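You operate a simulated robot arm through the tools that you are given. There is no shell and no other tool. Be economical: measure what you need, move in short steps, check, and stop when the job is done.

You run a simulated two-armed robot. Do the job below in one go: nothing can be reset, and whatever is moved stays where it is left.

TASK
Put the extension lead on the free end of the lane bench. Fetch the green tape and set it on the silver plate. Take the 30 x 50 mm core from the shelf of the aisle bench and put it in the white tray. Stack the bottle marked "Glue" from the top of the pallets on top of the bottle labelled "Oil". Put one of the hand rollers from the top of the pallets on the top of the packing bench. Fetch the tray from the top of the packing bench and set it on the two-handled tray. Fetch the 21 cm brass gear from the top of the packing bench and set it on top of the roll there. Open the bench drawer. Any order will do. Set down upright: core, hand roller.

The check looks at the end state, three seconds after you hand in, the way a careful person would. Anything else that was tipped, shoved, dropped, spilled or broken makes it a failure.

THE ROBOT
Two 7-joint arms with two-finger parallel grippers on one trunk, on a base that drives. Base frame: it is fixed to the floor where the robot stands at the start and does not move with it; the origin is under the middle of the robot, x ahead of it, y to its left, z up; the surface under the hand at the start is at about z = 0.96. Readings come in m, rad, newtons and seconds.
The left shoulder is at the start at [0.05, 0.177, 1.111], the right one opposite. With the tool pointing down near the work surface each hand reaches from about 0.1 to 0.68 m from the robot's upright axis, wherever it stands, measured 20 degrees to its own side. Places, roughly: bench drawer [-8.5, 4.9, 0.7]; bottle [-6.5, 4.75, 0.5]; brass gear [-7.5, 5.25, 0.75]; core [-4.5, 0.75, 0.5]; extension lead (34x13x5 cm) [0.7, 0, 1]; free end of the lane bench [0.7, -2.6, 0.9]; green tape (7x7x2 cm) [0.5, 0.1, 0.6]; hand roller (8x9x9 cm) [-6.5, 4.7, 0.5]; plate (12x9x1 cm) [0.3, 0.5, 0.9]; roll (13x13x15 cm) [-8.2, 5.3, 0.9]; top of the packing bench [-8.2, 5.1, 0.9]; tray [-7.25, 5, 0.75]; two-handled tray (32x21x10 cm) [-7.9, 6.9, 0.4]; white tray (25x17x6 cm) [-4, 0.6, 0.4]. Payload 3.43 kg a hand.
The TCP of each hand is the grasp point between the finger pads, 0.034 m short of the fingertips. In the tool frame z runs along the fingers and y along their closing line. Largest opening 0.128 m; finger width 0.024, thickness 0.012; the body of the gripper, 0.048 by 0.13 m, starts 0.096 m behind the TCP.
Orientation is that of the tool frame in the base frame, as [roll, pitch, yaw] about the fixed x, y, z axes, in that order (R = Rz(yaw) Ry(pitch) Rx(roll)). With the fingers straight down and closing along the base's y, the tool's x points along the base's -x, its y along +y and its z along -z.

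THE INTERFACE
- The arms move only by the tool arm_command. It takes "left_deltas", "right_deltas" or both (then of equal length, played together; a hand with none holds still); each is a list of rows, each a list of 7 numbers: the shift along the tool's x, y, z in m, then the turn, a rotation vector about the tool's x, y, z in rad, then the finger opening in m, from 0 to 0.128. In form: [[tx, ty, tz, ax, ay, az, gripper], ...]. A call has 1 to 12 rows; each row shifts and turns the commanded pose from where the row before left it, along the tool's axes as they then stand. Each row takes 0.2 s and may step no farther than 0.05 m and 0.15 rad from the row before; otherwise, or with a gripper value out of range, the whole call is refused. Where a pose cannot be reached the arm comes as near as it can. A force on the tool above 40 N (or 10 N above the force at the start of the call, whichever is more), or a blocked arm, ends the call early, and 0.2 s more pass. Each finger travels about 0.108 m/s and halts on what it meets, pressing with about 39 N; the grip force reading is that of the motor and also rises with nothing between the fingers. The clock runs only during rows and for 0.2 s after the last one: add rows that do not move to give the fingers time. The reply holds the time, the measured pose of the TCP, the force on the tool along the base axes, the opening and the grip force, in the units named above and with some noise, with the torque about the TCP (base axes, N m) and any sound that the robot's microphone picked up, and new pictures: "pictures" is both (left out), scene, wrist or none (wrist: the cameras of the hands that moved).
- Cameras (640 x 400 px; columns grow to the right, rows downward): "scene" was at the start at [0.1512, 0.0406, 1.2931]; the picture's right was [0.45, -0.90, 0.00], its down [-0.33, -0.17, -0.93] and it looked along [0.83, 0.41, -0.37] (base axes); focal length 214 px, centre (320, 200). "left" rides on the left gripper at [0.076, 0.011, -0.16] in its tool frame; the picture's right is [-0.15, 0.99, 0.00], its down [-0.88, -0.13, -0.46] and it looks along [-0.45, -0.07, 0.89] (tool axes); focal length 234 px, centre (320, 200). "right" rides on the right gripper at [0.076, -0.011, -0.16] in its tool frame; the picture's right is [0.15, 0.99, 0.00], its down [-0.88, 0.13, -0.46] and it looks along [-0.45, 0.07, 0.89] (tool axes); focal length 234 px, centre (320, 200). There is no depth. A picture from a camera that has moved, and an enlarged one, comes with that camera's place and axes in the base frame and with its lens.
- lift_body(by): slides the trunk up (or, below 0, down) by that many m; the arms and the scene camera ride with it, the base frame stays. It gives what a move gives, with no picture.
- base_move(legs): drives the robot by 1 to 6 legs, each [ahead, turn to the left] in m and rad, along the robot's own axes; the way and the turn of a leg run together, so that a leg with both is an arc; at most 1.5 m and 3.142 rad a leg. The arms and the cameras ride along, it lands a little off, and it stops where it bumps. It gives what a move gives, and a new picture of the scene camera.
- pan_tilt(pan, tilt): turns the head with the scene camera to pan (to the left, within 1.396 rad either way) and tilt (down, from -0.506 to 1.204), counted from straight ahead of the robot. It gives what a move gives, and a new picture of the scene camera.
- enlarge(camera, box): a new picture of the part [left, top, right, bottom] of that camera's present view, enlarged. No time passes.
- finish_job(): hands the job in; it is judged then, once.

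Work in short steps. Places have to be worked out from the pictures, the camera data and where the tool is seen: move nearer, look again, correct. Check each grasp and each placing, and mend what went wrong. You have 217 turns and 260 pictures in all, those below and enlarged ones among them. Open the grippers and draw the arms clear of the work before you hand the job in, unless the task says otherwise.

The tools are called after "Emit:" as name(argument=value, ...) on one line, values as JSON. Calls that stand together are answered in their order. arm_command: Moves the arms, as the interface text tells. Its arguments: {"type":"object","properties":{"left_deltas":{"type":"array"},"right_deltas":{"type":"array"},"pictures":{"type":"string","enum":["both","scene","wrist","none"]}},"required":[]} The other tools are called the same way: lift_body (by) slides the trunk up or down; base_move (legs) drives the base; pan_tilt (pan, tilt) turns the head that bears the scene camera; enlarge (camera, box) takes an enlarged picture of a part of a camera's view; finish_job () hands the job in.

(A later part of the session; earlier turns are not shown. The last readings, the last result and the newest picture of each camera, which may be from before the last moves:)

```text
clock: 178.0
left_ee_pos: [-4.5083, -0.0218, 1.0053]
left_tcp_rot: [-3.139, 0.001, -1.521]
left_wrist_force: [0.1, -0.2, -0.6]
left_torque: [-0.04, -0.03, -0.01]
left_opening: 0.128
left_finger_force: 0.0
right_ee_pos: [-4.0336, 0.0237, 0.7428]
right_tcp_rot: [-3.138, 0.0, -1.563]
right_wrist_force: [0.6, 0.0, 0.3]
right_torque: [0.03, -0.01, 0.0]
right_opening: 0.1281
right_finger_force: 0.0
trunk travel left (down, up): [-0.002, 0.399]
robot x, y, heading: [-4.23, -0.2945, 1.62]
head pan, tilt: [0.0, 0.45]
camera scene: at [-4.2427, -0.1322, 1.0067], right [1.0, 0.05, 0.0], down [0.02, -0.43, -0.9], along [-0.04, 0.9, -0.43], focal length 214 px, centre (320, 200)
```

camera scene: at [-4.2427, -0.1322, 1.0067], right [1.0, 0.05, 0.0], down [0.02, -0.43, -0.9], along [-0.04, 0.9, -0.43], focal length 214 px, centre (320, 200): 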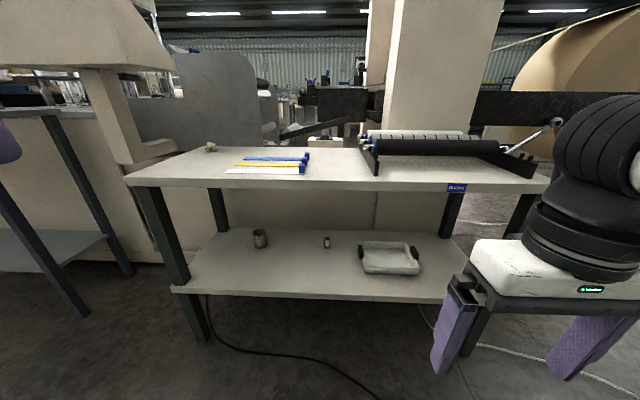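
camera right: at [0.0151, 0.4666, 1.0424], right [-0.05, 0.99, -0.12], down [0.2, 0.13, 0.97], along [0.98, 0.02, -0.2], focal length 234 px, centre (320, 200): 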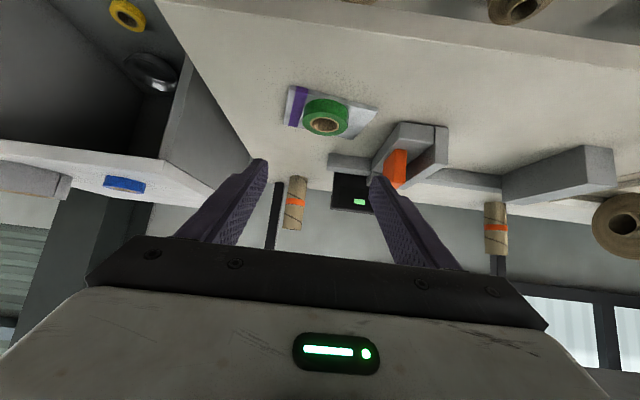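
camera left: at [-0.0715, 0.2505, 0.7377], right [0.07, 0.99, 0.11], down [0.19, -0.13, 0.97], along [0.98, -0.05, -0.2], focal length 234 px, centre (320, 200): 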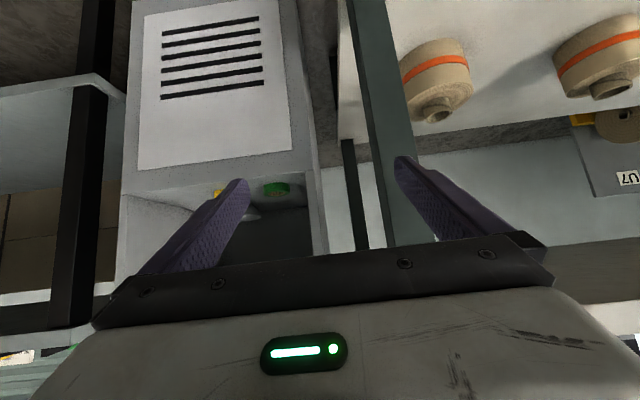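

Two cores and the white tray are on the lower shelf. I zoom in to tell which core is the 30×50 mm one.

Emit:
enlarge(camera="scene", box=[230, 210, 350, 285])

Emit:
enlarge(camera="scene", box=[340, 220, 440, 285])

```text
5.33 times, centred on (290, 248) of scene
camera zoom: at [-4.2427, -0.1322, 1.0067], right [1.0, 0.05, 0.0], down [0.02, -0.43, -0.9], along [-0.04, 0.9, -0.43], focal length 1144 px, centre (480, -53)
```

zoom: 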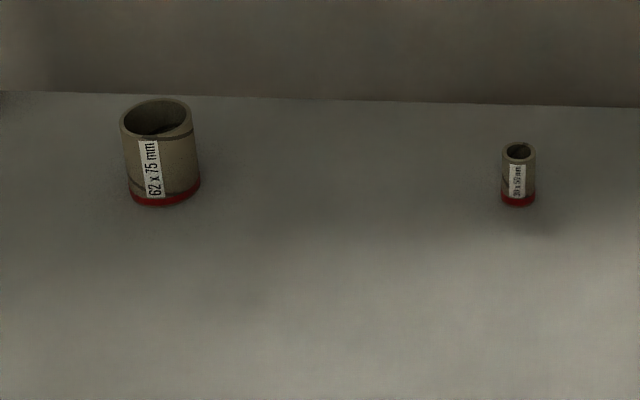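

```text
6.15 times, centred on (390, 252) of scene
camera zoom: at [-4.2427, -0.1322, 1.0067], right [1.0, 0.05, 0.0], down [0.02, -0.43, -0.9], along [-0.04, 0.9, -0.43], focal length 1320 px, centre (-111, -123)
```

zoom: 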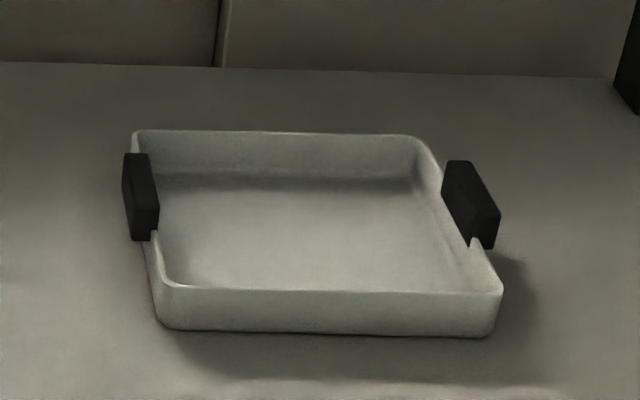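

The small core is labelled 30 × 50 mm, at about (−4.246, 0.68). I pitch the right hand forward-down here, in front of the bench.

Emit:
arm_command(right_deltas=[[0, 0, 0, 0, -0.15, 0, 0.128], [0, 0, 0, 0, -0.15, 0, 0.128], [0, 0, 0, 0, -0.15, 0, 0.128], [0, 0, 0, 0, -0.15, 0, 0.1], [0, 0, 0, 0, -0.15, 0, 0.1], [0, 0, 0, 0, -0.15, 0, 0.1], [0, -0.006, 0.046, 0, 0, 0, 0.1], [0, -0.006, 0.046, 0, 0, 0, 0.1], [0.012, -0.006, 0.0446, 0, 0, 0, 0.1], [0.012, -0.006, 0.0446, 0, 0, 0, 0.1], [0.012, -0.006, 0.0446, 0, 0, 0, 0.1], [0.012, -0.006, 0.0446, 0, 0, 0, 0.1]], pictures="none")

```text
clock: 180.6
left_ee_pos: [-4.5086, -0.0226, 1.006]
left_tcp_rot: [-3.14, 0.001, -1.521]
left_wrist_force: [0.1, 0.0, 0.6]
left_torque: [-0.02, -0.04, 0.02]
left_opening: 0.1279
left_finger_force: 0.1
right_ee_pos: [-4.032, 0.3011, 0.6171]
right_tcp_rot: [-3.135, 0.903, -1.556]
right_wrist_force: [-0.7, 0.3, 0.2]
right_torque: [0.0, 0.03, -0.02]
right_opening: 0.0999
right_finger_force: 0.0
right hand out of reach, approached as far as the arm can: row 3, 4, 5, 6
trunk travel left (down, up): [-0.002, 0.399]
robot x, y, heading: [-4.2351, -0.2957, 1.617]
head pan, tilt: [0.0, 0.45]
```

Close. Now lower it 0.16 m.

Emit:
arm_command(right_deltas=[[0.036, -0.0075, 0.019, 0, 0, 0, 0.1], [0.036, -0.0075, 0.019, 0, 0, 0, 0.1], [0.036, -0.0075, 0.019, 0, 0, 0, 0.1], [0.036, -0.0075, 0.019, 0, 0, 0, 0.1], [0, 0, 0, 0, 0, 0, 0.1]], pictures="none")

```text
clock: 181.8
left_ee_pos: [-4.5067, -0.0214, 1.0049]
left_tcp_rot: [-3.14, 0.0, -1.522]
left_wrist_force: [-0.6, 0.3, 0.3]
left_torque: [0.0, 0.01, 0.03]
left_opening: 0.1277
left_finger_force: 0.1
right_ee_pos: [-4.0009, 0.2705, 0.4547]
right_tcp_rot: [-3.137, 0.901, -1.555]
right_wrist_force: [0.0, -0.4, -1.1]
right_torque: [-0.01, 0.03, 0.0]
right_opening: 0.0999
right_finger_force: 0.1
trunk travel left (down, up): [-0.002, 0.399]
robot x, y, heading: [-4.236, -0.2933, 1.619]
head pan, tilt: [0.0, 0.45]
```

Pose reached. Shift the robot left by 0.28 m and square up to the bench.

Emit:
base_move(legs=[[-0.05, 0], [0, 1.522], [0.275, 0], [0, -1.571]])

Emit:
arm_command(right_deltas=[[0, 0, 0, 0, 0, 0, 0.1]], pictures="wrist")

```text
clock: 191.8
left_ee_pos: [-4.7765, -0.0787, 1.0057]
left_tcp_rot: [-3.14, 0.002, -1.524]
left_wrist_force: [-0.2, 0.4, -0.6]
left_torque: [-0.01, 0.0, -0.03]
left_opening: 0.1282
left_finger_force: 0.0
right_ee_pos: [-4.2703, 0.2144, 0.4554]
right_tcp_rot: [-3.135, 0.9, -1.556]
right_wrist_force: [1.1, -0.1, 0.3]
right_torque: [-0.02, 0.03, 0.02]
right_opening: 0.1
right_finger_force: 0.0
trunk travel left (down, up): [-0.002, 0.399]
robot x, y, heading: [-4.5014, -0.3485, 1.62]
head pan, tilt: [0.0, 0.45]
camera scene: at [-4.5115, -0.189, 1.0066], right [1.0, 0.05, 0.0], down [0.02, -0.43, -0.9], along [-0.04, 0.9, -0.44], focal length 214 px, centre (320, 200)
```

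scene: 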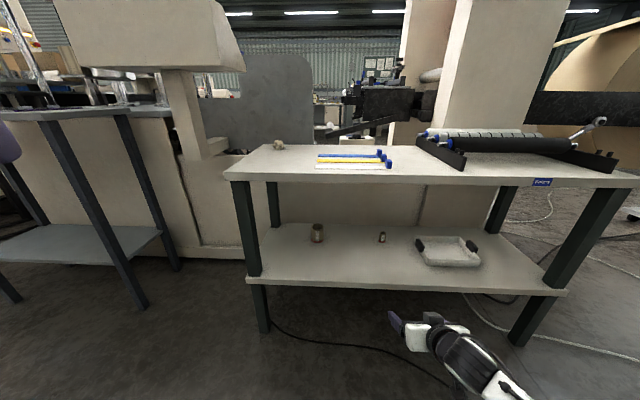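

```text
clock: 192.2
left_ee_pos: [-4.7757, -0.0788, 1.0049]
left_tcp_rot: [-3.141, 0.002, -1.521]
left_wrist_force: [-0.2, -0.5, -0.2]
left_torque: [0.01, -0.02, 0.0]
left_opening: 0.1282
left_finger_force: 0.0
right_ee_pos: [-4.2696, 0.214, 0.4548]
right_tcp_rot: [-3.137, 0.902, -1.557]
right_wrist_force: [0.0, -0.2, 0.0]
right_torque: [0.02, -0.01, -0.02]
right_opening: 0.1
right_finger_force: 0.0
trunk travel left (down, up): [-0.002, 0.399]
robot x, y, heading: [-4.5028, -0.3503, 1.617]
head pan, tilt: [0.0, 0.45]
camera right: at [-4.2576, 0.0423, 0.4939], right [-0.99, -0.1, -0.12], down [-0.14, 0.19, 0.97], along [-0.08, 0.98, -0.2], focal length 234 px, centre (320, 200)
```

right: 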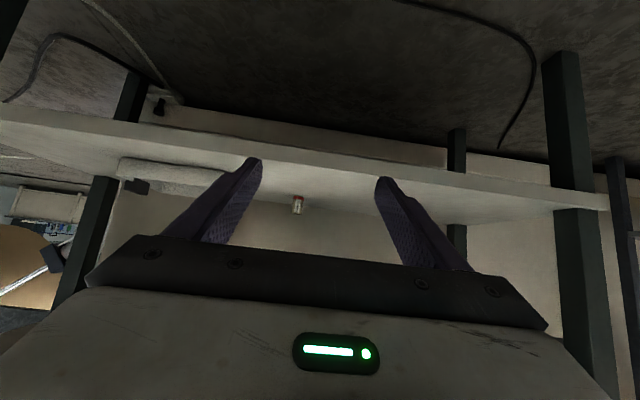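

Core ≈(−4.25, 0.685), base ≈0.36. I straighten heading and drive in 0.39 m.

Emit:
base_move(legs=[[0, -0.047], [0.39, 0]])

Emit:
enlarge(camera="right", box=[160, 100, 480, 300])

```text
clock: 195.1
left_ee_pos: [-4.7645, 0.3211, 1.0064]
left_tcp_rot: [-3.14, 0.001, -1.567]
left_wrist_force: [0.1, 0.0, -0.5]
left_torque: [0.02, 0.0, 0.0]
left_opening: 0.1282
left_finger_force: 0.2
right_ee_pos: [-4.2455, 0.5907, 0.4542]
right_tcp_rot: [-3.136, 0.9, -1.605]
right_wrist_force: [0.8, -0.4, -0.5]
right_torque: [-0.02, 0.02, 0.02]
right_opening: 0.1
right_finger_force: 0.0
trunk travel left (down, up): [-0.002, 0.399]
robot x, y, heading: [-4.5001, 0.0388, 1.574]
head pan, tilt: [0.0, 0.45]
camera scene: at [-4.5049, 0.1983, 1.0066], right [1.0, 0.0, 0.0], down [0.0, -0.44, -0.9], along [0.0, 0.9, -0.44], focal length 214 px, centre (320, 200)
```

scene: 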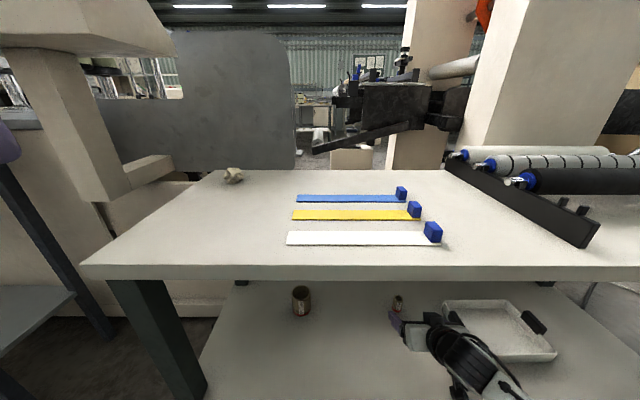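

```text
2.00 times, centred on (320, 200) of right
camera zoom: at [-4.2406, 0.4176, 0.494], right [-0.99, -0.05, -0.12], down [-0.13, 0.19, 0.97], along [-0.03, 0.98, -0.2], focal length 468 px, centre (320, 200)
```

zoom: 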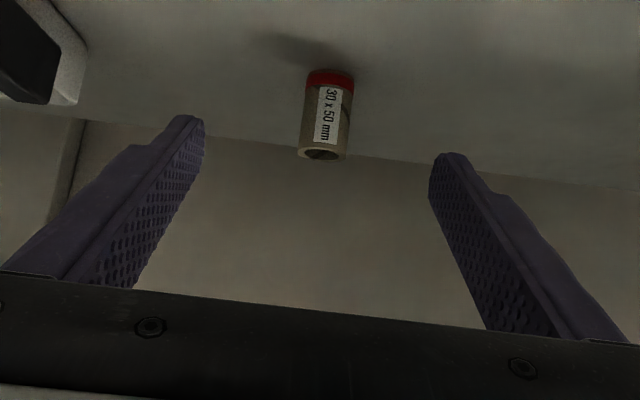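

Core is centred; base at y≈0.677. I reach forward 7 cm, lower 4.4 cm and narrow the fingers.

Emit:
arm_command(right_deltas=[[-0.0221, 0, 0.0278, 0, 0, 0, 0.1], [-0.0221, 0, 0.0278, 0, 0, 0, 0.1], [0.0172, 0, 0.0137, 0, 0, 0, 0.08], [0.0172, 0, 0.0137, 0, 0, 0, 0.07], [0, 0, 0, 0, 0, 0, 0.07]], pictures="none")

Emit:
enlarge(camera="right", box=[160, 100, 480, 300])

```text
clock: 196.2
left_ee_pos: [-4.7642, 0.3211, 1.0052]
left_tcp_rot: [-3.139, 0.002, -1.566]
left_wrist_force: [-0.3, 0.5, -0.9]
left_torque: [0.02, -0.04, 0.0]
left_opening: 0.1281
left_finger_force: 0.0
right_ee_pos: [-4.2421, 0.6607, 0.4114]
right_tcp_rot: [-3.135, 0.901, -1.604]
right_wrist_force: [-0.1, -0.3, -0.1]
right_torque: [-0.02, -0.01, -0.02]
right_opening: 0.0701
right_finger_force: 0.1
trunk travel left (down, up): [-0.002, 0.399]
robot x, y, heading: [-4.5034, 0.0369, 1.573]
head pan, tilt: [0.0, 0.45]
```

```text
2.00 times, centred on (320, 200) of right
camera zoom: at [-4.238, 0.4889, 0.4508], right [-0.99, -0.05, -0.12], down [-0.13, 0.19, 0.97], along [-0.03, 0.98, -0.2], focal length 468 px, centre (320, 200)
```

zoom: 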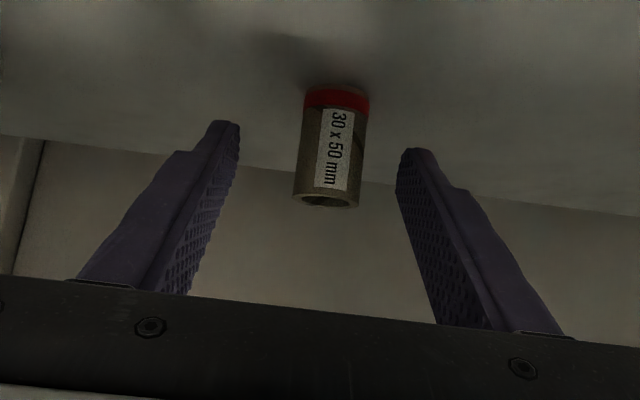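

Fingertips are just reaching the core's middle; advance 2 cm more and 4 mm across, then close.

Emit:
arm_command(right_deltas=[[-0.0124, 0.004, 0.0157, 0, 0, 0, 0.07], [0, 0, 0, 0, 0, 0, 0.05], [0, 0, 0, 0, 0, 0, 0.03], [0, 0, 0, 0, 0, 0, 0.01], [0, 0, 0, 0, 0, 0, 0.01], [0, 0, 0, 0, 0, 0, 0.01]], pictures="none")

Emit:
enlarge(camera="right", box=[160, 100, 480, 300])

```text
clock: 197.7
left_ee_pos: [-4.7637, 0.3218, 1.0059]
left_tcp_rot: [-3.139, 0.002, -1.568]
left_wrist_force: [0.5, -0.8, -0.5]
left_torque: [-0.03, 0.01, 0.03]
left_opening: 0.1281
left_finger_force: 0.1
right_ee_pos: [-4.2454, 0.682, 0.4103]
right_tcp_rot: [-3.138, 0.903, -1.603]
right_wrist_force: [0.5, -0.2, 0.1]
right_torque: [0.01, 0.02, -0.02]
right_opening: 0.0241
right_finger_force: 38.9
trunk travel left (down, up): [-0.002, 0.399]
robot x, y, heading: [-4.499, 0.0363, 1.571]
head pan, tilt: [0.0, 0.45]
```

```text
2.00 times, centred on (320, 200) of right
camera zoom: at [-4.2416, 0.509, 0.4502], right [-0.99, -0.05, -0.12], down [-0.13, 0.19, 0.97], along [-0.03, 0.98, -0.2], focal length 468 px, centre (320, 200)
```

zoom: 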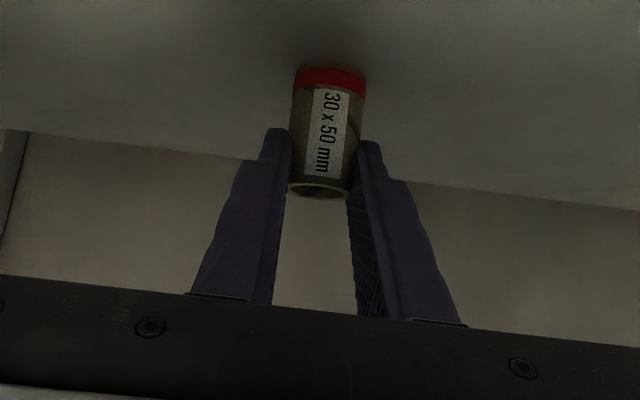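

The opening of 2.4 cm says the tips pinch ahead of the core's diameter. I reopen, advance 1.3 cm more, and regrip.

Emit:
arm_command(right_deltas=[[0, 0, 0, 0, 0, 0, 0.05], [0, 0, 0, 0, 0, 0, 0.05], [-0.0075, 0.001, 0.0095, 0, 0, 0, 0.05], [0, 0, 0, 0, 0, 0, 0.05], [0, 0, 0, 0, 0, 0, 0.03], [0, 0, 0, 0, 0, 0, 0.01], [0, 0, 0, 0, 0, 0, 0.01]], pictures="none")

Emit:
enlarge(camera="right", box=[160, 100, 480, 300])

```text
clock: 199.2
left_ee_pos: [-4.7637, 0.3204, 1.0052]
left_tcp_rot: [-3.138, 0.001, -1.566]
left_wrist_force: [0.3, 0.5, 1.3]
left_torque: [0.0, 0.03, -0.01]
left_opening: 0.1278
left_finger_force: 0.1
right_ee_pos: [-4.2469, 0.6925, 0.4113]
right_tcp_rot: [-3.135, 0.899, -1.604]
right_wrist_force: [-0.1, 0.6, 0.6]
right_torque: [-0.01, 0.0, -0.02]
right_opening: 0.0245
right_finger_force: 39.1
trunk travel left (down, up): [-0.002, 0.399]
robot x, y, heading: [-4.5024, 0.0368, 1.571]
head pan, tilt: [0.0, 0.45]
```

```text
2.00 times, centred on (320, 200) of right
camera zoom: at [-4.2421, 0.5208, 0.4501], right [-0.99, -0.05, -0.12], down [-0.13, 0.19, 0.97], along [-0.03, 0.98, -0.2], focal length 468 px, centre (320, 200)
```

zoom: 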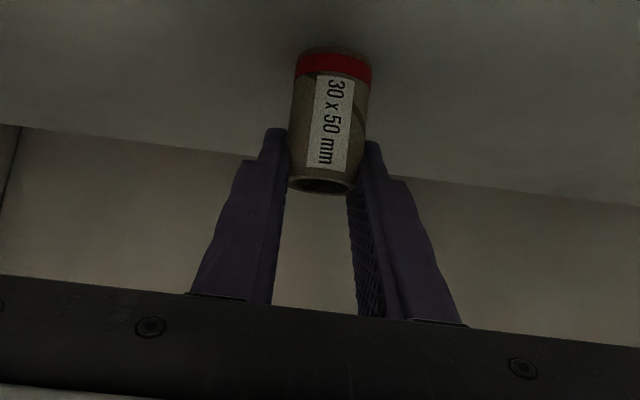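

Same width, so that is the true grip. Lift 4 cm and check it hangs upright.

Emit:
arm_command(right_deltas=[[-0.0157, 0, -0.0124, 0, 0, 0, 0.01], [-0.0157, 0, -0.0124, 0, 0, 0, 0.01], [-0.0157, 0, -0.0124, 0, 0, 0, 0.01], [0, 0, 0, 0, 0, 0, 0.01]], pictures="wrist")

```text
clock: 200.2
left_ee_pos: [-4.7648, 0.3206, 1.0051]
left_tcp_rot: [-3.139, 0.002, -1.567]
left_wrist_force: [0.7, 0.5, 0.4]
left_torque: [0.03, 0.0, 0.02]
left_opening: 0.1281
left_finger_force: 0.1
right_ee_pos: [-4.2466, 0.6916, 0.4708]
right_tcp_rot: [-3.137, 0.9, -1.604]
right_wrist_force: [0.3, 0.3, 0.0]
right_torque: [0.03, 0.0, -0.02]
right_opening: 0.0239
right_finger_force: 39.2
trunk travel left (down, up): [-0.002, 0.399]
robot x, y, heading: [-4.5009, 0.0382, 1.579]
head pan, tilt: [0.0, 0.45]
camera right: at [-4.2425, 0.5202, 0.5105], right [-0.99, -0.05, -0.12], down [-0.13, 0.19, 0.97], along [-0.03, 0.98, -0.2], focal length 234 px, centre (320, 200)
```

right: 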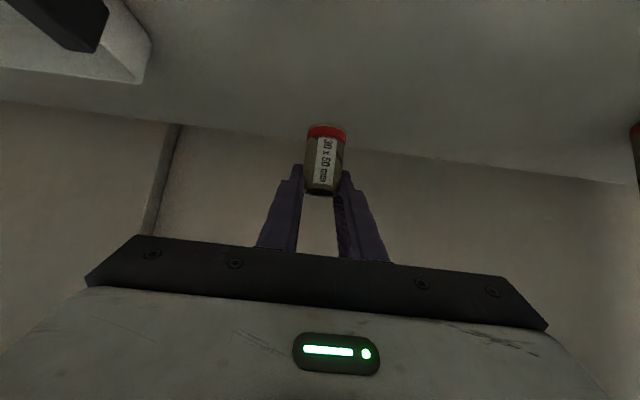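

Core held upright. Back out, and shift 0.275 m right to face the tray.

Emit:
base_move(legs=[[-0.45, 0], [0, -1.571], [0.275, 0], [0, 1.571]])

Emit:
arm_command(right_deltas=[[-0.0157, 0, -0.0124, 0, 0, 0, 0.01], [-0.0117, 0, -0.0094, 0, 0, 0, 0.01], [0, 0, 0, 0, 0, 0, 0.01]], pictures="wrist")

```text
clock: 212.2
left_ee_pos: [-4.4964, -0.1417, 1.006]
left_tcp_rot: [-3.14, 0.001, -1.531]
left_wrist_force: [-0.6, -0.9, -0.7]
left_torque: [-0.03, 0.01, -0.03]
left_opening: 0.1283
left_finger_force: 0.0
right_ee_pos: [-3.9917, 0.2494, 0.4704]
right_tcp_rot: [-3.135, 0.9, -1.564]
right_wrist_force: [0.4, -0.4, 0.5]
right_torque: [0.01, 0.02, 0.01]
right_opening: 0.0254
right_finger_force: 39.3
trunk travel left (down, up): [-0.002, 0.399]
robot x, y, heading: [-4.223, -0.4159, 1.612]
head pan, tilt: [0.0, 0.45]
camera scene: at [-4.2315, -0.2546, 1.0066], right [1.0, 0.04, 0.0], down [0.02, -0.43, -0.9], along [-0.04, 0.9, -0.44], focal length 214 px, centre (320, 200)
```

scene: 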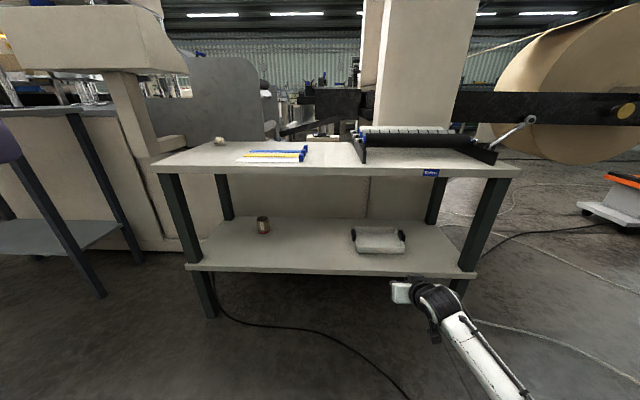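

```text
clock: 213.1
left_ee_pos: [-4.4954, -0.1413, 1.0056]
left_tcp_rot: [-3.139, 0.003, -1.531]
left_wrist_force: [-0.5, -0.9, 0.0]
left_torque: [0.01, -0.02, 0.0]
left_opening: 0.1277
left_finger_force: 0.1
right_ee_pos: [-3.9925, 0.2495, 0.5072]
right_tcp_rot: [-3.136, 0.901, -1.566]
right_wrist_force: [-0.5, -0.1, 0.6]
right_torque: [0.04, -0.01, 0.01]
right_opening: 0.0255
right_finger_force: 38.8
trunk travel left (down, up): [-0.002, 0.399]
robot x, y, heading: [-4.2283, -0.4175, 1.616]
head pan, tilt: [0.0, 0.45]
camera right: at [-3.9811, 0.0769, 0.5463], right [-0.99, -0.09, -0.12], down [-0.13, 0.19, 0.97], along [-0.07, 0.98, -0.2], focal length 234 px, centre (320, 200)
```

right: 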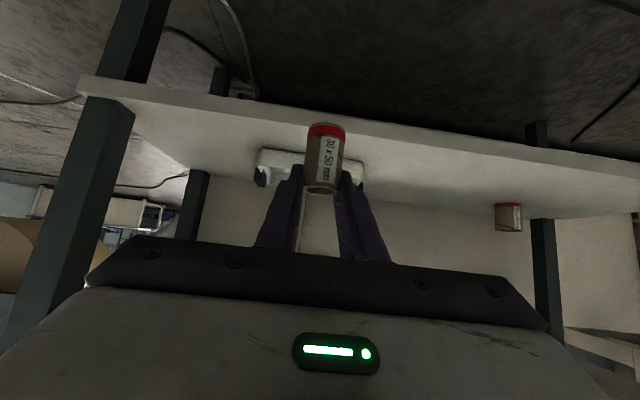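

Tray centre ≈(−3.98, 0.60). Square up and drive in 0.34 m; core base is at 0.46, above the tray rim.

Emit:
base_move(legs=[[0, -0.042], [0.34, 0]])

Emit:
arm_command(right_deltas=[[0, 0, 0, 0, 0, 0, 0.01]], pictures="wrist")

```text
clock: 215.6
left_ee_pos: [-4.4806, 0.2034, 1.0059]
left_tcp_rot: [-3.14, 0.003, -1.578]
left_wrist_force: [0.5, -0.3, 0.0]
left_torque: [0.02, 0.0, 0.03]
left_opening: 0.1282
left_finger_force: 0.2
right_ee_pos: [-3.9591, 0.5707, 0.5062]
right_tcp_rot: [-3.136, 0.901, -1.613]
right_wrist_force: [0.1, 0.7, 1.3]
right_torque: [-0.03, 0.02, 0.05]
right_opening: 0.0266
right_finger_force: 39.1
trunk travel left (down, up): [-0.002, 0.399]
robot x, y, heading: [-4.2269, -0.0855, 1.566]
head pan, tilt: [0.0, 0.45]
camera scene: at [-4.2222, 0.0788, 1.0066], right [1.0, -0.01, 0.0], down [0.0, -0.44, -0.9], along [0.01, 0.9, -0.44], focal length 214 px, centre (320, 200)
```

scene: 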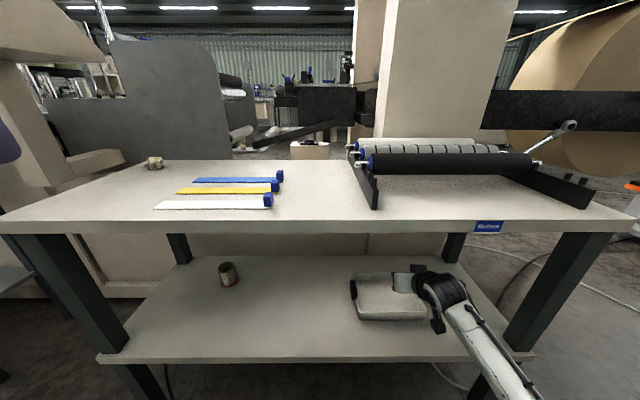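

```text
clock: 216.0
left_ee_pos: [-4.4803, 0.2041, 1.0052]
left_tcp_rot: [-3.14, 0.001, -1.578]
left_wrist_force: [-0.4, 0.2, -0.4]
left_torque: [0.01, 0.0, -0.03]
left_opening: 0.128
left_finger_force: 0.0
right_ee_pos: [-3.9588, 0.5716, 0.5069]
right_tcp_rot: [-3.136, 0.901, -1.612]
right_wrist_force: [0.0, -0.2, 0.7]
right_torque: [0.01, -0.01, 0.03]
right_opening: 0.0267
right_finger_force: 39.3
trunk travel left (down, up): [-0.002, 0.399]
robot x, y, heading: [-4.2226, -0.078, 1.568]
head pan, tilt: [0.0, 0.45]
camera right: at [-3.9565, 0.3982, 0.546], right [-0.99, -0.04, -0.12], down [-0.12, 0.2, 0.97], along [-0.02, 0.98, -0.2], focal length 234 px, centre (320, 200)
```

right: 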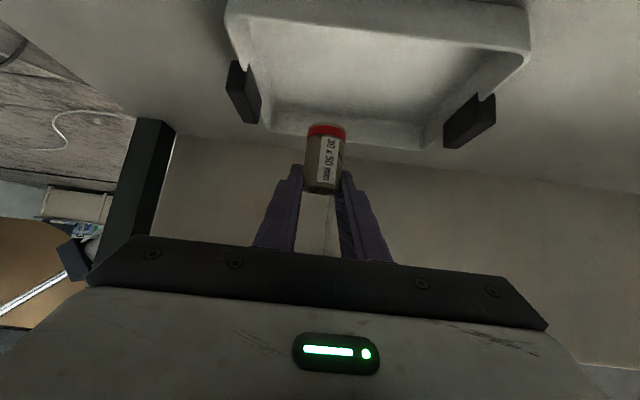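

Core is over the tray interior (tray y≈0.50–0.65). I shift 1 cm toward centre and lower 7 cm.

Emit:
arm_command(right_deltas=[[0.0182, 0.01, 0.0145, 0, 0, 0, 0.01], [0.0182, 0, 0.0145, 0, 0, 0, 0.01], [0.0182, 0, 0.0145, 0, 0, 0, 0.01], [0, 0, 0, 0, 0, 0, 0.01]], pictures="none")

Emit:
enlarge(camera="right", box=[160, 60, 480, 260])

```text
clock: 217.0
left_ee_pos: [-4.48, 0.2048, 1.0045]
left_tcp_rot: [-3.14, 0.003, -1.578]
left_wrist_force: [-0.6, 0.6, -0.1]
left_torque: [0.0, 0.02, -0.01]
left_opening: 0.128
left_finger_force: 0.0
right_ee_pos: [-3.9697, 0.5703, 0.4365]
right_tcp_rot: [-3.136, 0.9, -1.613]
right_wrist_force: [0.9, -0.6, 0.4]
right_torque: [0.04, 0.01, -0.01]
right_opening: 0.0268
right_finger_force: 38.6
trunk travel left (down, up): [-0.002, 0.399]
robot x, y, heading: [-4.2211, -0.0842, 1.565]
head pan, tilt: [0.0, 0.45]
```

```text
2.00 times, centred on (320, 160) of right
camera zoom: at [-3.9669, 0.3987, 0.4752], right [-0.99, -0.04, -0.12], down [-0.12, 0.2, 0.97], along [-0.02, 0.98, -0.2], focal length 468 px, centre (320, 280)
```

zoom: 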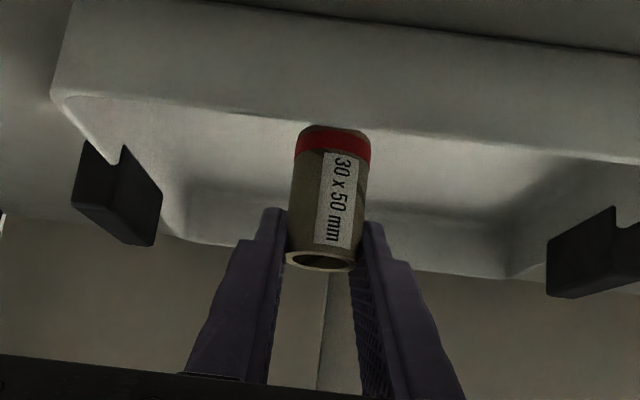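

Inside the tray, near the floor. Lower in 4 mm steps to contact.

Emit:
arm_command(right_deltas=[[0.0039, 0, 0.0031, 0, 0, 0, 0.01], [0.0039, 0, 0.0031, 0, 0, 0, 0.01], [0.0031, 0, 0.0025, 0, 0, 0, 0.01], [0, 0, 0, 0, 0, 0, 0.01]], pictures="none")

```text
clock: 218.0
left_ee_pos: [-4.4797, 0.2054, 1.0046]
left_tcp_rot: [-3.14, 0.001, -1.58]
left_wrist_force: [-0.2, 1.1, 0.8]
left_torque: [0.0, -0.02, -0.01]
left_opening: 0.128
left_finger_force: 0.1
right_ee_pos: [-3.9683, 0.5725, 0.4232]
right_tcp_rot: [-3.133, 0.9, -1.615]
right_wrist_force: [-0.3, -0.3, -0.3]
right_torque: [0.05, 0.02, 0.01]
right_opening: 0.0268
right_finger_force: 39.1
trunk travel left (down, up): [-0.002, 0.399]
robot x, y, heading: [-4.2187, -0.083, 1.561]
head pan, tilt: [0.0, 0.45]
```

Emit:
arm_command(right_deltas=[[0.0023, 0, 0.0019, 0, 0, 0, 0.01], [0.0023, 0, 0.0019, 0, 0, 0, 0.01], [0, 0, 0, 0, 0, 0, 0.01]], pictures="none")

Emit:
enlarge(camera="right", box=[160, 60, 480, 260])

```text
clock: 218.8
left_ee_pos: [-4.4806, 0.2045, 1.006]
left_tcp_rot: [-3.139, 0.002, -1.577]
left_wrist_force: [0.7, 0.3, 0.1]
left_torque: [-0.01, -0.04, 0.0]
left_opening: 0.1279
left_finger_force: 0.0
right_ee_pos: [-3.9693, 0.5696, 0.4169]
right_tcp_rot: [-3.137, 0.899, -1.616]
right_wrist_force: [-0.2, 0.4, 0.7]
right_torque: [0.0, -0.02, 0.03]
right_opening: 0.0268
right_finger_force: 38.9
trunk travel left (down, up): [-0.002, 0.399]
robot x, y, heading: [-4.2165, -0.0817, 1.568]
head pan, tilt: [0.0, 0.45]
```

```text
2.00 times, centred on (320, 160) of right
camera zoom: at [-3.9659, 0.399, 0.4565], right [-0.99, -0.04, -0.12], down [-0.12, 0.2, 0.97], along [-0.02, 0.98, -0.2], focal length 468 px, centre (320, 280)
```

zoom: 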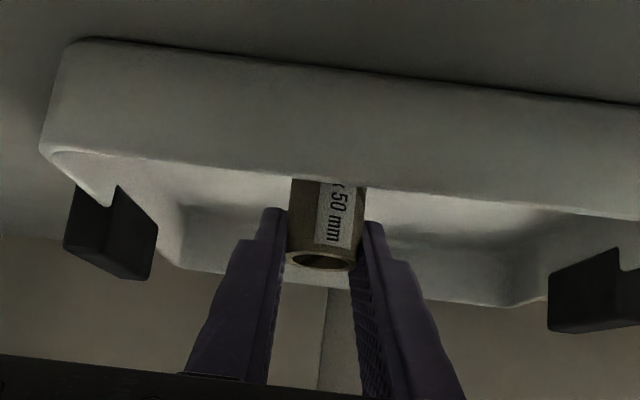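

Still no contact. Keep lowering slowly.

Emit:
arm_command(right_deltas=[[0.0023, 0, 0.0019, 0, 0, 0, 0.01], [0.0016, 0, 0.0012, 0, 0, 0, 0.01], [0.0016, 0, 0.0012, 0, 0, 0, 0.01], [0, 0, 0, 0, 0, 0, 0.01]], pictures="none")

```text
clock: 219.8
left_ee_pos: [-4.4804, 0.2028, 1.0063]
left_tcp_rot: [-3.139, 0.006, -1.58]
left_wrist_force: [-0.3, -0.7, 0.5]
left_torque: [0.0, 0.03, -0.01]
left_opening: 0.1279
left_finger_force: 0.1
right_ee_pos: [-3.9693, 0.5726, 0.4159]
right_tcp_rot: [-3.135, 0.914, -1.612]
right_wrist_force: [3.0, -2.6, 23.6]
right_torque: [-0.12, -0.08, -0.02]
right_opening: 0.027
right_finger_force: 39.1
trunk travel left (down, up): [-0.002, 0.399]
robot x, y, heading: [-4.2213, -0.0838, 1.566]
head pan, tilt: [0.0, 0.45]
```

Contact (24 N). Ease, open, and withdraw back along the tool axis.

Emit:
arm_command(right_deltas=[[-0.0039, 0, -0.0031, 0, 0, 0, 0.01], [0, 0, 0, 0, 0, 0, 0.03], [0, 0, 0, 0, 0, 0, 0.05], [0, 0, 0, 0, 0, 0, 0.07], [0, 0, 0, 0, 0, 0, 0.07], [0, 0, -0.03, 0, 0, 0, 0.07], [0, 0, -0.03, 0, 0, 0, 0.07], [-0.005, 0, -0.04, 0, 0, 0, 0.07], [-0.005, 0, -0.04, 0, 0, 0, 0.07]], pictures="wrist")

```text
clock: 221.8
left_ee_pos: [-4.4803, 0.204, 1.0057]
left_tcp_rot: [-3.14, 0.0, -1.578]
left_wrist_force: [-0.5, 0.4, -0.5]
left_torque: [0.03, 0.03, 0.0]
left_opening: 0.1279
left_finger_force: 0.1
right_ee_pos: [-3.9745, 0.4667, 0.5086]
right_tcp_rot: [-3.136, 0.9, -1.612]
right_wrist_force: [0.6, 0.6, -0.1]
right_torque: [0.02, -0.02, 0.05]
right_opening: 0.0699
right_finger_force: 0.1
trunk travel left (down, up): [-0.002, 0.399]
robot x, y, heading: [-4.2213, -0.0818, 1.563]
head pan, tilt: [0.0, 0.45]
camera right: at [-3.972, 0.294, 0.5489], right [-0.99, -0.04, -0.12], down [-0.13, 0.2, 0.97], along [-0.02, 0.98, -0.2], focal length 234 px, centre (320, 200)
```

right: 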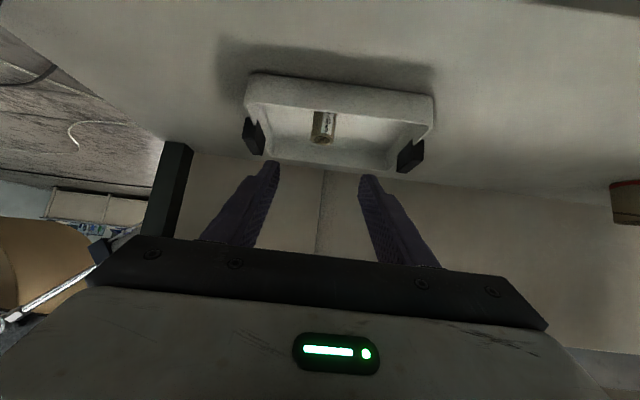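

The core stands upright in the tray. Back out, straighten the right hand, turn to −x and survey the route to the packing area.

Emit:
base_move(legs=[[-0.4, 0], [0, 1.571]])

Emit:
arm_command(right_deltas=[[-0.02, 0, -0.03, 0, 0.15, 0, 0.128], [-0.02, 0, -0.03, 0, 0.15, 0, 0.128], [0, 0, -0.04, 0, 0.15, 0, 0.128], [0, 0, -0.04, 0, 0.15, 0, 0.128], [0, 0, -0.04, 0, 0.15, 0, 0.128], [0, 0, -0.04, 0, 0.15, 0, 0.128], [0.045, 0.01, 0, 0, 0, 0, 0.128], [0.045, 0.01, 0, 0, 0, 0, 0.128], [0.045, 0.01, 0, 0, 0, 0, 0.128], [0.045, 0.01, 0, 0, 0, 0, 0.128]], pictures="none")

Emit:
pan_tilt(pan=-0.6, tilt=0.2)

```text
clock: 228.1
left_ee_pos: [-4.5153, -0.7286, 1.0048]
left_tcp_rot: [3.14, 0.001, -0.024]
left_wrist_force: [0.0, -0.7, 0.0]
left_torque: [-0.01, -0.01, -0.01]
left_opening: 0.1279
left_finger_force: 0.1
right_ee_pos: [-4.7704, -0.2181, 0.5092]
right_tcp_rot: [-3.134, 0.9, -0.058]
right_wrist_force: [-0.4, 1.0, -0.8]
right_torque: [0.02, 0.01, 0.02]
right_opening: 0.0699
right_finger_force: 0.0
trunk travel left (down, up): [-0.002, 0.399]
robot x, y, heading: [-4.226, -0.4763, 3.114]
head pan, tilt: [0.0, 0.45]
camera scene: at [-4.3886, -0.472, 1.0066], right [0.02, 1.0, 0.0], down [0.44, -0.01, -0.9], along [-0.9, 0.02, -0.44], focal length 214 px, centre (320, 200)
```

scene: 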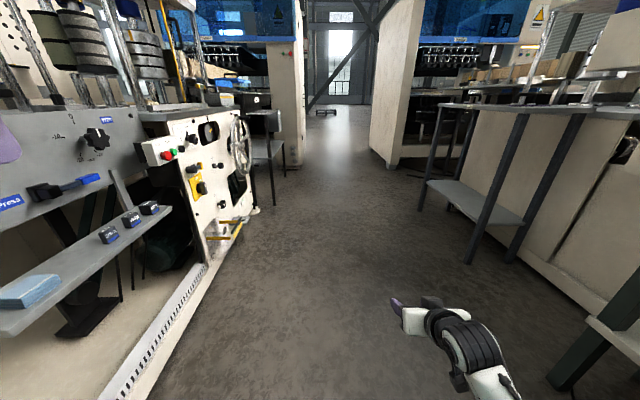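

```text
clock: 230.3
left_ee_pos: [-4.5142, -0.7298, 1.0054]
left_tcp_rot: [3.141, 0.002, -0.021]
left_wrist_force: [-0.4, -0.4, -1.3]
left_torque: [-0.01, 0.0, -0.03]
left_opening: 0.1281
left_finger_force: 0.0
right_ee_pos: [-4.5192, -0.2782, 0.7254]
right_tcp_rot: [-3.139, 0.002, -0.065]
right_wrist_force: [0.6, -0.5, -0.2]
right_torque: [0.0, 0.01, -0.01]
right_opening: 0.1281
right_finger_force: 0.0
trunk travel left (down, up): [-0.002, 0.399]
robot x, y, heading: [-4.2245, -0.4792, 3.118]
head pan, tilt: [0.0, 0.45]
```

```text
clock: 231.3
left_ee_pos: [-4.5158, -0.7294, 1.0047]
left_tcp_rot: [-3.142, 0.001, -0.023]
left_wrist_force: [0.3, 0.5, 0.3]
left_torque: [0.01, 0.0, 0.0]
left_opening: 0.128
left_finger_force: 0.0
right_ee_pos: [-4.521, -0.2778, 0.7256]
right_tcp_rot: [-3.14, 0.0, -0.062]
right_wrist_force: [0.4, -0.1, -0.5]
right_torque: [-0.01, 0.02, 0.02]
right_opening: 0.1281
right_finger_force: 0.0
trunk travel left (down, up): [-0.002, 0.399]
robot x, y, heading: [-4.2224, -0.4784, 3.116]
head pan, tilt: [-0.6, 0.201]
camera scene: at [-4.3724, -0.4198, 1.0298], right [0.58, 0.81, 0.0], down [0.16, -0.12, -0.98], along [-0.8, 0.57, -0.2], focal length 214 px, centre (320, 200)
```

scene: 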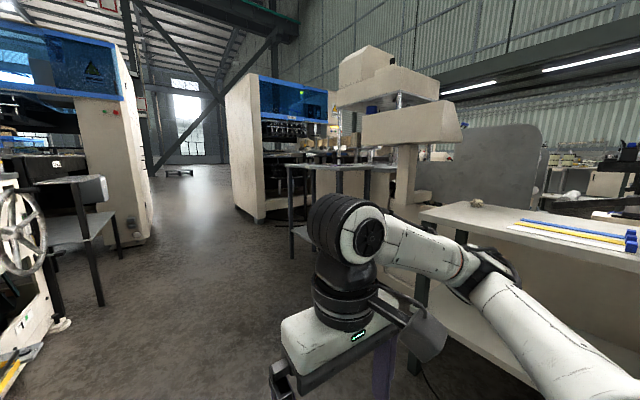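

The aisle continues in −x with open floor beyond. I drive 3.3 m along it and look to the right.

Emit:
base_move(legs=[[1.5, 0], [1.5, 0], [0.4, 0]])

Emit:
lift_body(by=0.38)

Emit:
pan_tilt(pan=-1.0, tilt=0.2)

```text
clock: 244.9
left_ee_pos: [-7.4371, -0.608, 1.0046]
left_tcp_rot: [3.139, -0.007, -0.035]
left_wrist_force: [4.3, 0.3, 0.7]
left_torque: [0.06, 0.58, 0.29]
left_opening: 0.1281
left_finger_force: 0.1
right_ee_pos: [-7.4353, -0.1567, 0.7246]
right_tcp_rot: [-3.137, 0.0, -0.089]
right_wrist_force: [-0.4, -0.1, -0.2]
right_torque: [0.01, 0.01, -0.01]
right_opening: 0.1281
right_finger_force: 0.1
trunk travel left (down, up): [-0.002, 0.399]
robot x, y, heading: [-7.1448, -0.3558, 3.095]
head pan, tilt: [-0.6, 0.201]
stopped in leg 2: the force on the tool passed its limit at 85 N (the readings are from after the stop); the commanded pose is now the measured one
camera scene: at [-7.2898, -0.3026, 1.0301], right [0.61, 0.8, 0.0], down [0.16, -0.12, -0.98], along [-0.78, 0.59, -0.2], focal length 214 px, centre (320, 200)
```

scene: 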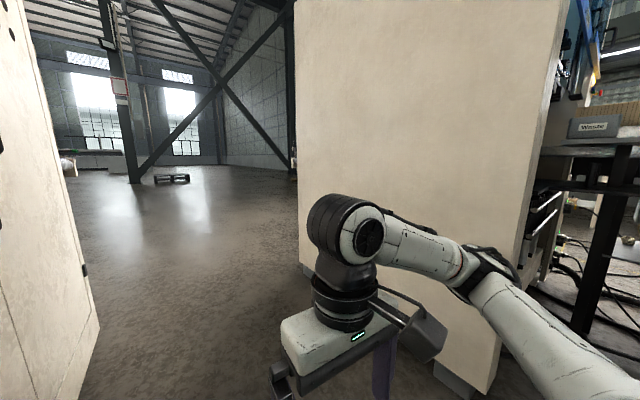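

```text
clock: 248.5
left_ee_pos: [-7.4362, -0.6077, 1.3867]
left_tcp_rot: [-3.141, -0.007, -0.036]
left_wrist_force: [2.0, 0.7, 2.0]
left_torque: [-0.05, 0.49, 0.2]
left_opening: 0.128
left_finger_force: 0.2
right_ee_pos: [-7.4333, -0.1573, 1.1057]
right_tcp_rot: [-3.139, -0.001, -0.088]
right_wrist_force: [-0.6, 0.2, -0.3]
right_torque: [0.0, 0.0, 0.01]
right_opening: 0.1281
right_finger_force: 0.1
trunk travel left (down, up): [-0.382, 0.019]
robot x, y, heading: [-7.1401, -0.3629, 3.087]
head pan, tilt: [-0.6, 0.201]
```

```text
clock: 249.4
left_ee_pos: [-7.4374, -0.607, 1.3852]
left_tcp_rot: [3.14, -0.006, -0.036]
left_wrist_force: [3.9, -1.0, 0.9]
left_torque: [-0.05, 0.45, 0.21]
left_opening: 0.1282
left_finger_force: 0.1
right_ee_pos: [-7.4342, -0.1572, 1.1063]
right_tcp_rot: [-3.138, 0.0, -0.091]
right_wrist_force: [1.1, -0.4, -0.6]
right_torque: [0.0, 0.0, -0.02]
right_opening: 0.1279
right_finger_force: 0.0
trunk travel left (down, up): [-0.382, 0.019]
robot x, y, heading: [-7.1431, -0.364, 3.092]
head pan, tilt: [-1.0, 0.201]
camera scene: at [-7.2618, -0.2782, 1.4099], right [0.87, 0.5, 0.0], down [0.1, -0.17, -0.98], along [-0.49, 0.85, -0.2], focal length 214 px, centre (320, 200)
```

scene: 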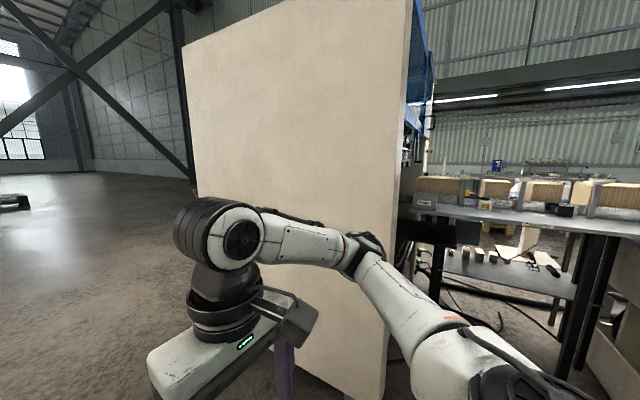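

The left hand bumped the machine panel on the left. Back off 15 cm and look ahead-left to judge the gap.

Emit:
base_move(legs=[[-0.2, 0]])

Emit:
pan_tilt(pan=0.25, tilt=0.35)

```text
clock: 251.0
left_ee_pos: [-7.2388, -0.6193, 1.384]
left_tcp_rot: [3.14, -0.007, -0.032]
left_wrist_force: [0.3, -0.4, 0.4]
left_torque: [0.01, 0.06, 0.01]
left_opening: 0.1279
left_finger_force: 0.1
right_ee_pos: [-7.238, -0.1687, 1.1066]
right_tcp_rot: [-3.139, -0.001, -0.088]
right_wrist_force: [0.6, -0.2, 0.7]
right_torque: [-0.01, 0.02, 0.0]
right_opening: 0.1281
right_finger_force: 0.1
trunk travel left (down, up): [-0.382, 0.019]
robot x, y, heading: [-6.9498, -0.3696, 3.096]
head pan, tilt: [-1.0, 0.201]
camera scene: at [-7.0649, -0.288, 1.4099], right [0.87, 0.5, 0.0], down [0.1, -0.17, -0.98], along [-0.49, 0.85, -0.2], focal length 214 px, centre (320, 200)
```

scene: 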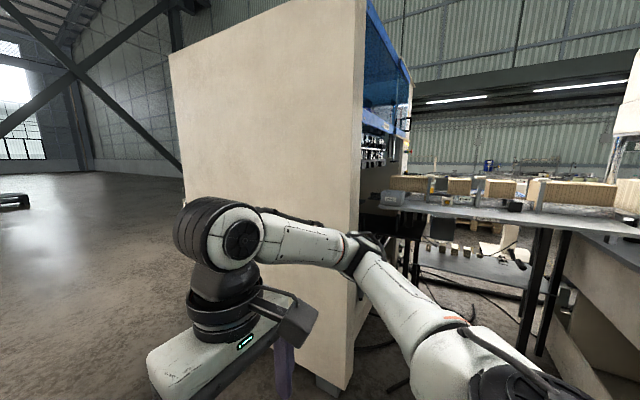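

```text
clock: 252.4
left_ee_pos: [-7.24, -0.6195, 1.3845]
left_tcp_rot: [3.14, -0.007, -0.032]
left_wrist_force: [0.4, 0.6, 0.0]
left_torque: [-0.01, 0.02, 0.03]
left_opening: 0.1279
left_finger_force: 0.1
right_ee_pos: [-7.2391, -0.1688, 1.1056]
right_tcp_rot: [-3.137, 0.002, -0.087]
right_wrist_force: [0.1, 0.7, 0.7]
right_torque: [0.01, -0.02, 0.01]
right_opening: 0.128
right_finger_force: 0.1
trunk travel left (down, up): [-0.382, 0.019]
robot x, y, heading: [-6.9449, -0.3685, 3.095]
head pan, tilt: [0.25, 0.351]
camera scene: at [-7.1103, -0.3874, 1.3958], right [-0.2, 0.98, 0.0], down [0.34, 0.07, -0.94], along [-0.92, -0.19, -0.34], focal length 214 px, centre (320, 200)
```

scene: 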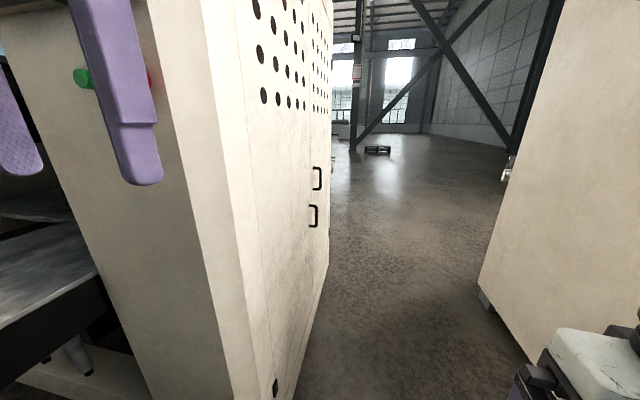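

Passage between panels is y −0.65…0.71, beginning x≈−7.47. I tuck both hands inward, then move to its centre line and go through.

Emit:
arm_command(left_deltas=[[0.02, -0.035, 0, 0, 0, 0, 0.06], [0.02, -0.035, 0, 0, 0, 0, 0.06], [0.0, -0.035, 0, 0, 0, 0, 0.06]], right_deltas=[[0.02, 0.02, 0, 0, 0, 0, 0.06], [0.02, 0.02, 0, 0, 0, 0, 0.06], [0.0, 0.02, 0, 0, 0, 0, 0.06]], pictures="none")

Emit:
base_move(legs=[[0, -0.7], [0.52, 0], [0, 0.74], [0.6, 0]])

```text
clock: 253.2
left_ee_pos: [-7.1984, -0.52, 1.3772]
left_tcp_rot: [-3.139, -0.009, -0.031]
left_wrist_force: [-0.2, -0.2, -0.4]
left_torque: [0.01, -0.03, 0.0]
left_opening: 0.06
left_finger_force: 0.2
left hand out of reach, approached as far as the arm can: row 3
right_ee_pos: [-7.2037, -0.2316, 1.1045]
right_tcp_rot: [-3.137, -0.003, -0.088]
right_wrist_force: [0.0, 0.4, 0.0]
right_torque: [0.03, -0.04, -0.01]
right_opening: 0.06
right_finger_force: 0.0
trunk travel left (down, up): [-0.382, 0.019]
robot x, y, heading: [-6.9512, -0.372, 3.097]
head pan, tilt: [0.25, 0.351]
```

```text
clock: 263.1
left_ee_pos: [-8.1919, -0.1845, 1.3774]
left_tcp_rot: [-3.139, -0.009, 0.029]
left_wrist_force: [-0.9, 0.0, 0.9]
left_torque: [-0.02, -0.01, -0.02]
left_opening: 0.0601
left_finger_force: 0.0
right_ee_pos: [-8.217, 0.1037, 1.1042]
right_tcp_rot: [-3.137, 0.001, -0.023]
right_wrist_force: [-0.7, -0.6, 0.0]
right_torque: [0.01, 0.03, 0.0]
right_opening: 0.0601
right_finger_force: 0.1
trunk travel left (down, up): [-0.382, 0.019]
robot x, y, heading: [-7.9552, -0.0213, -3.123]
head pan, tilt: [0.25, 0.351]
camera scene: at [-8.1149, -0.0474, 1.3958], right [-0.26, 0.96, 0.0], down [0.33, 0.09, -0.94], along [-0.91, -0.25, -0.34], focal length 214 px, centre (320, 200)
```

scene: 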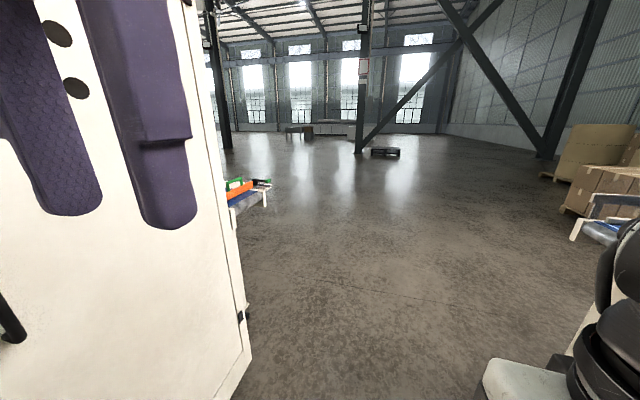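

Through the passage nearly; open floor ahead. Drive 0.7 m more and look right.

Emit:
base_move(legs=[[0.7, 0]])

Emit:
pan_tilt(pan=-1.2, tilt=0.25)

```text
clock: 267.0
left_ee_pos: [-8.8933, -0.1997, 1.3774]
left_tcp_rot: [-3.139, -0.009, 0.035]
left_wrist_force: [-0.2, 0.6, 0.2]
left_torque: [0.01, 0.0, 0.0]
left_opening: 0.0599
left_finger_force: 0.0
right_ee_pos: [-8.922, 0.0867, 1.1061]
right_tcp_rot: [-3.138, -0.001, -0.015]
right_wrist_force: [-0.1, 0.5, -0.7]
right_torque: [0.01, -0.02, 0.02]
right_opening: 0.0602
right_finger_force: 0.0
trunk travel left (down, up): [-0.382, 0.019]
robot x, y, heading: [-8.6529, -0.0327, -3.115]
head pan, tilt: [0.25, 0.351]
camera scene: at [-8.8182, -0.0626, 1.3958], right [-0.27, 0.96, 0.0], down [0.33, 0.09, -0.94], along [-0.9, -0.25, -0.34], focal length 214 px, centre (320, 200)
```

scene: 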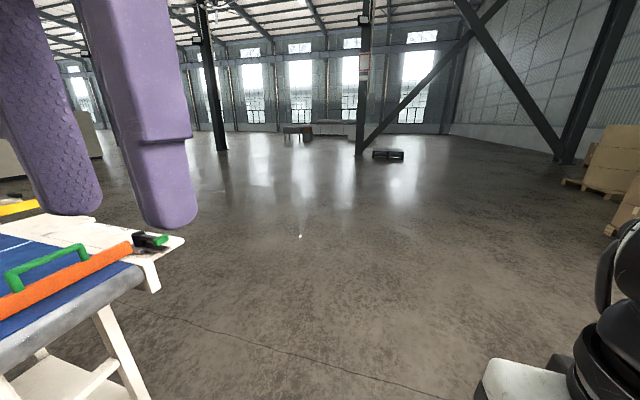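

```text
clock: 268.6
left_ee_pos: [-8.8925, -0.2009, 1.3779]
left_tcp_rot: [-3.141, -0.005, 0.037]
left_wrist_force: [0.0, -0.8, 0.6]
left_torque: [-0.01, 0.0, -0.04]
left_opening: 0.06
left_finger_force: 0.0
right_ee_pos: [-8.9211, 0.0872, 1.1052]
right_tcp_rot: [-3.139, 0.001, -0.015]
right_wrist_force: [-0.4, 0.4, -0.2]
right_torque: [0.0, -0.01, -0.01]
right_opening: 0.0601
right_finger_force: 0.1
trunk travel left (down, up): [-0.382, 0.019]
robot x, y, heading: [-8.6602, -0.0341, -3.114]
head pan, tilt: [-1.201, 0.25]
camera scene: at [-8.764, 0.0487, 1.4053], right [0.92, 0.38, 0.0], down [0.09, -0.23, -0.97], along [-0.37, 0.89, -0.25], focal length 214 px, centre (320, 200)
```

scene: 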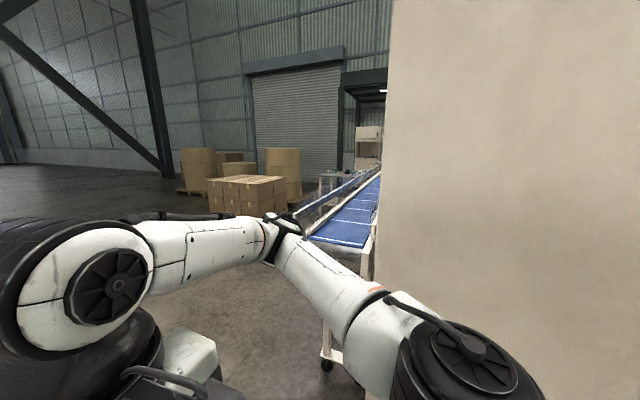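

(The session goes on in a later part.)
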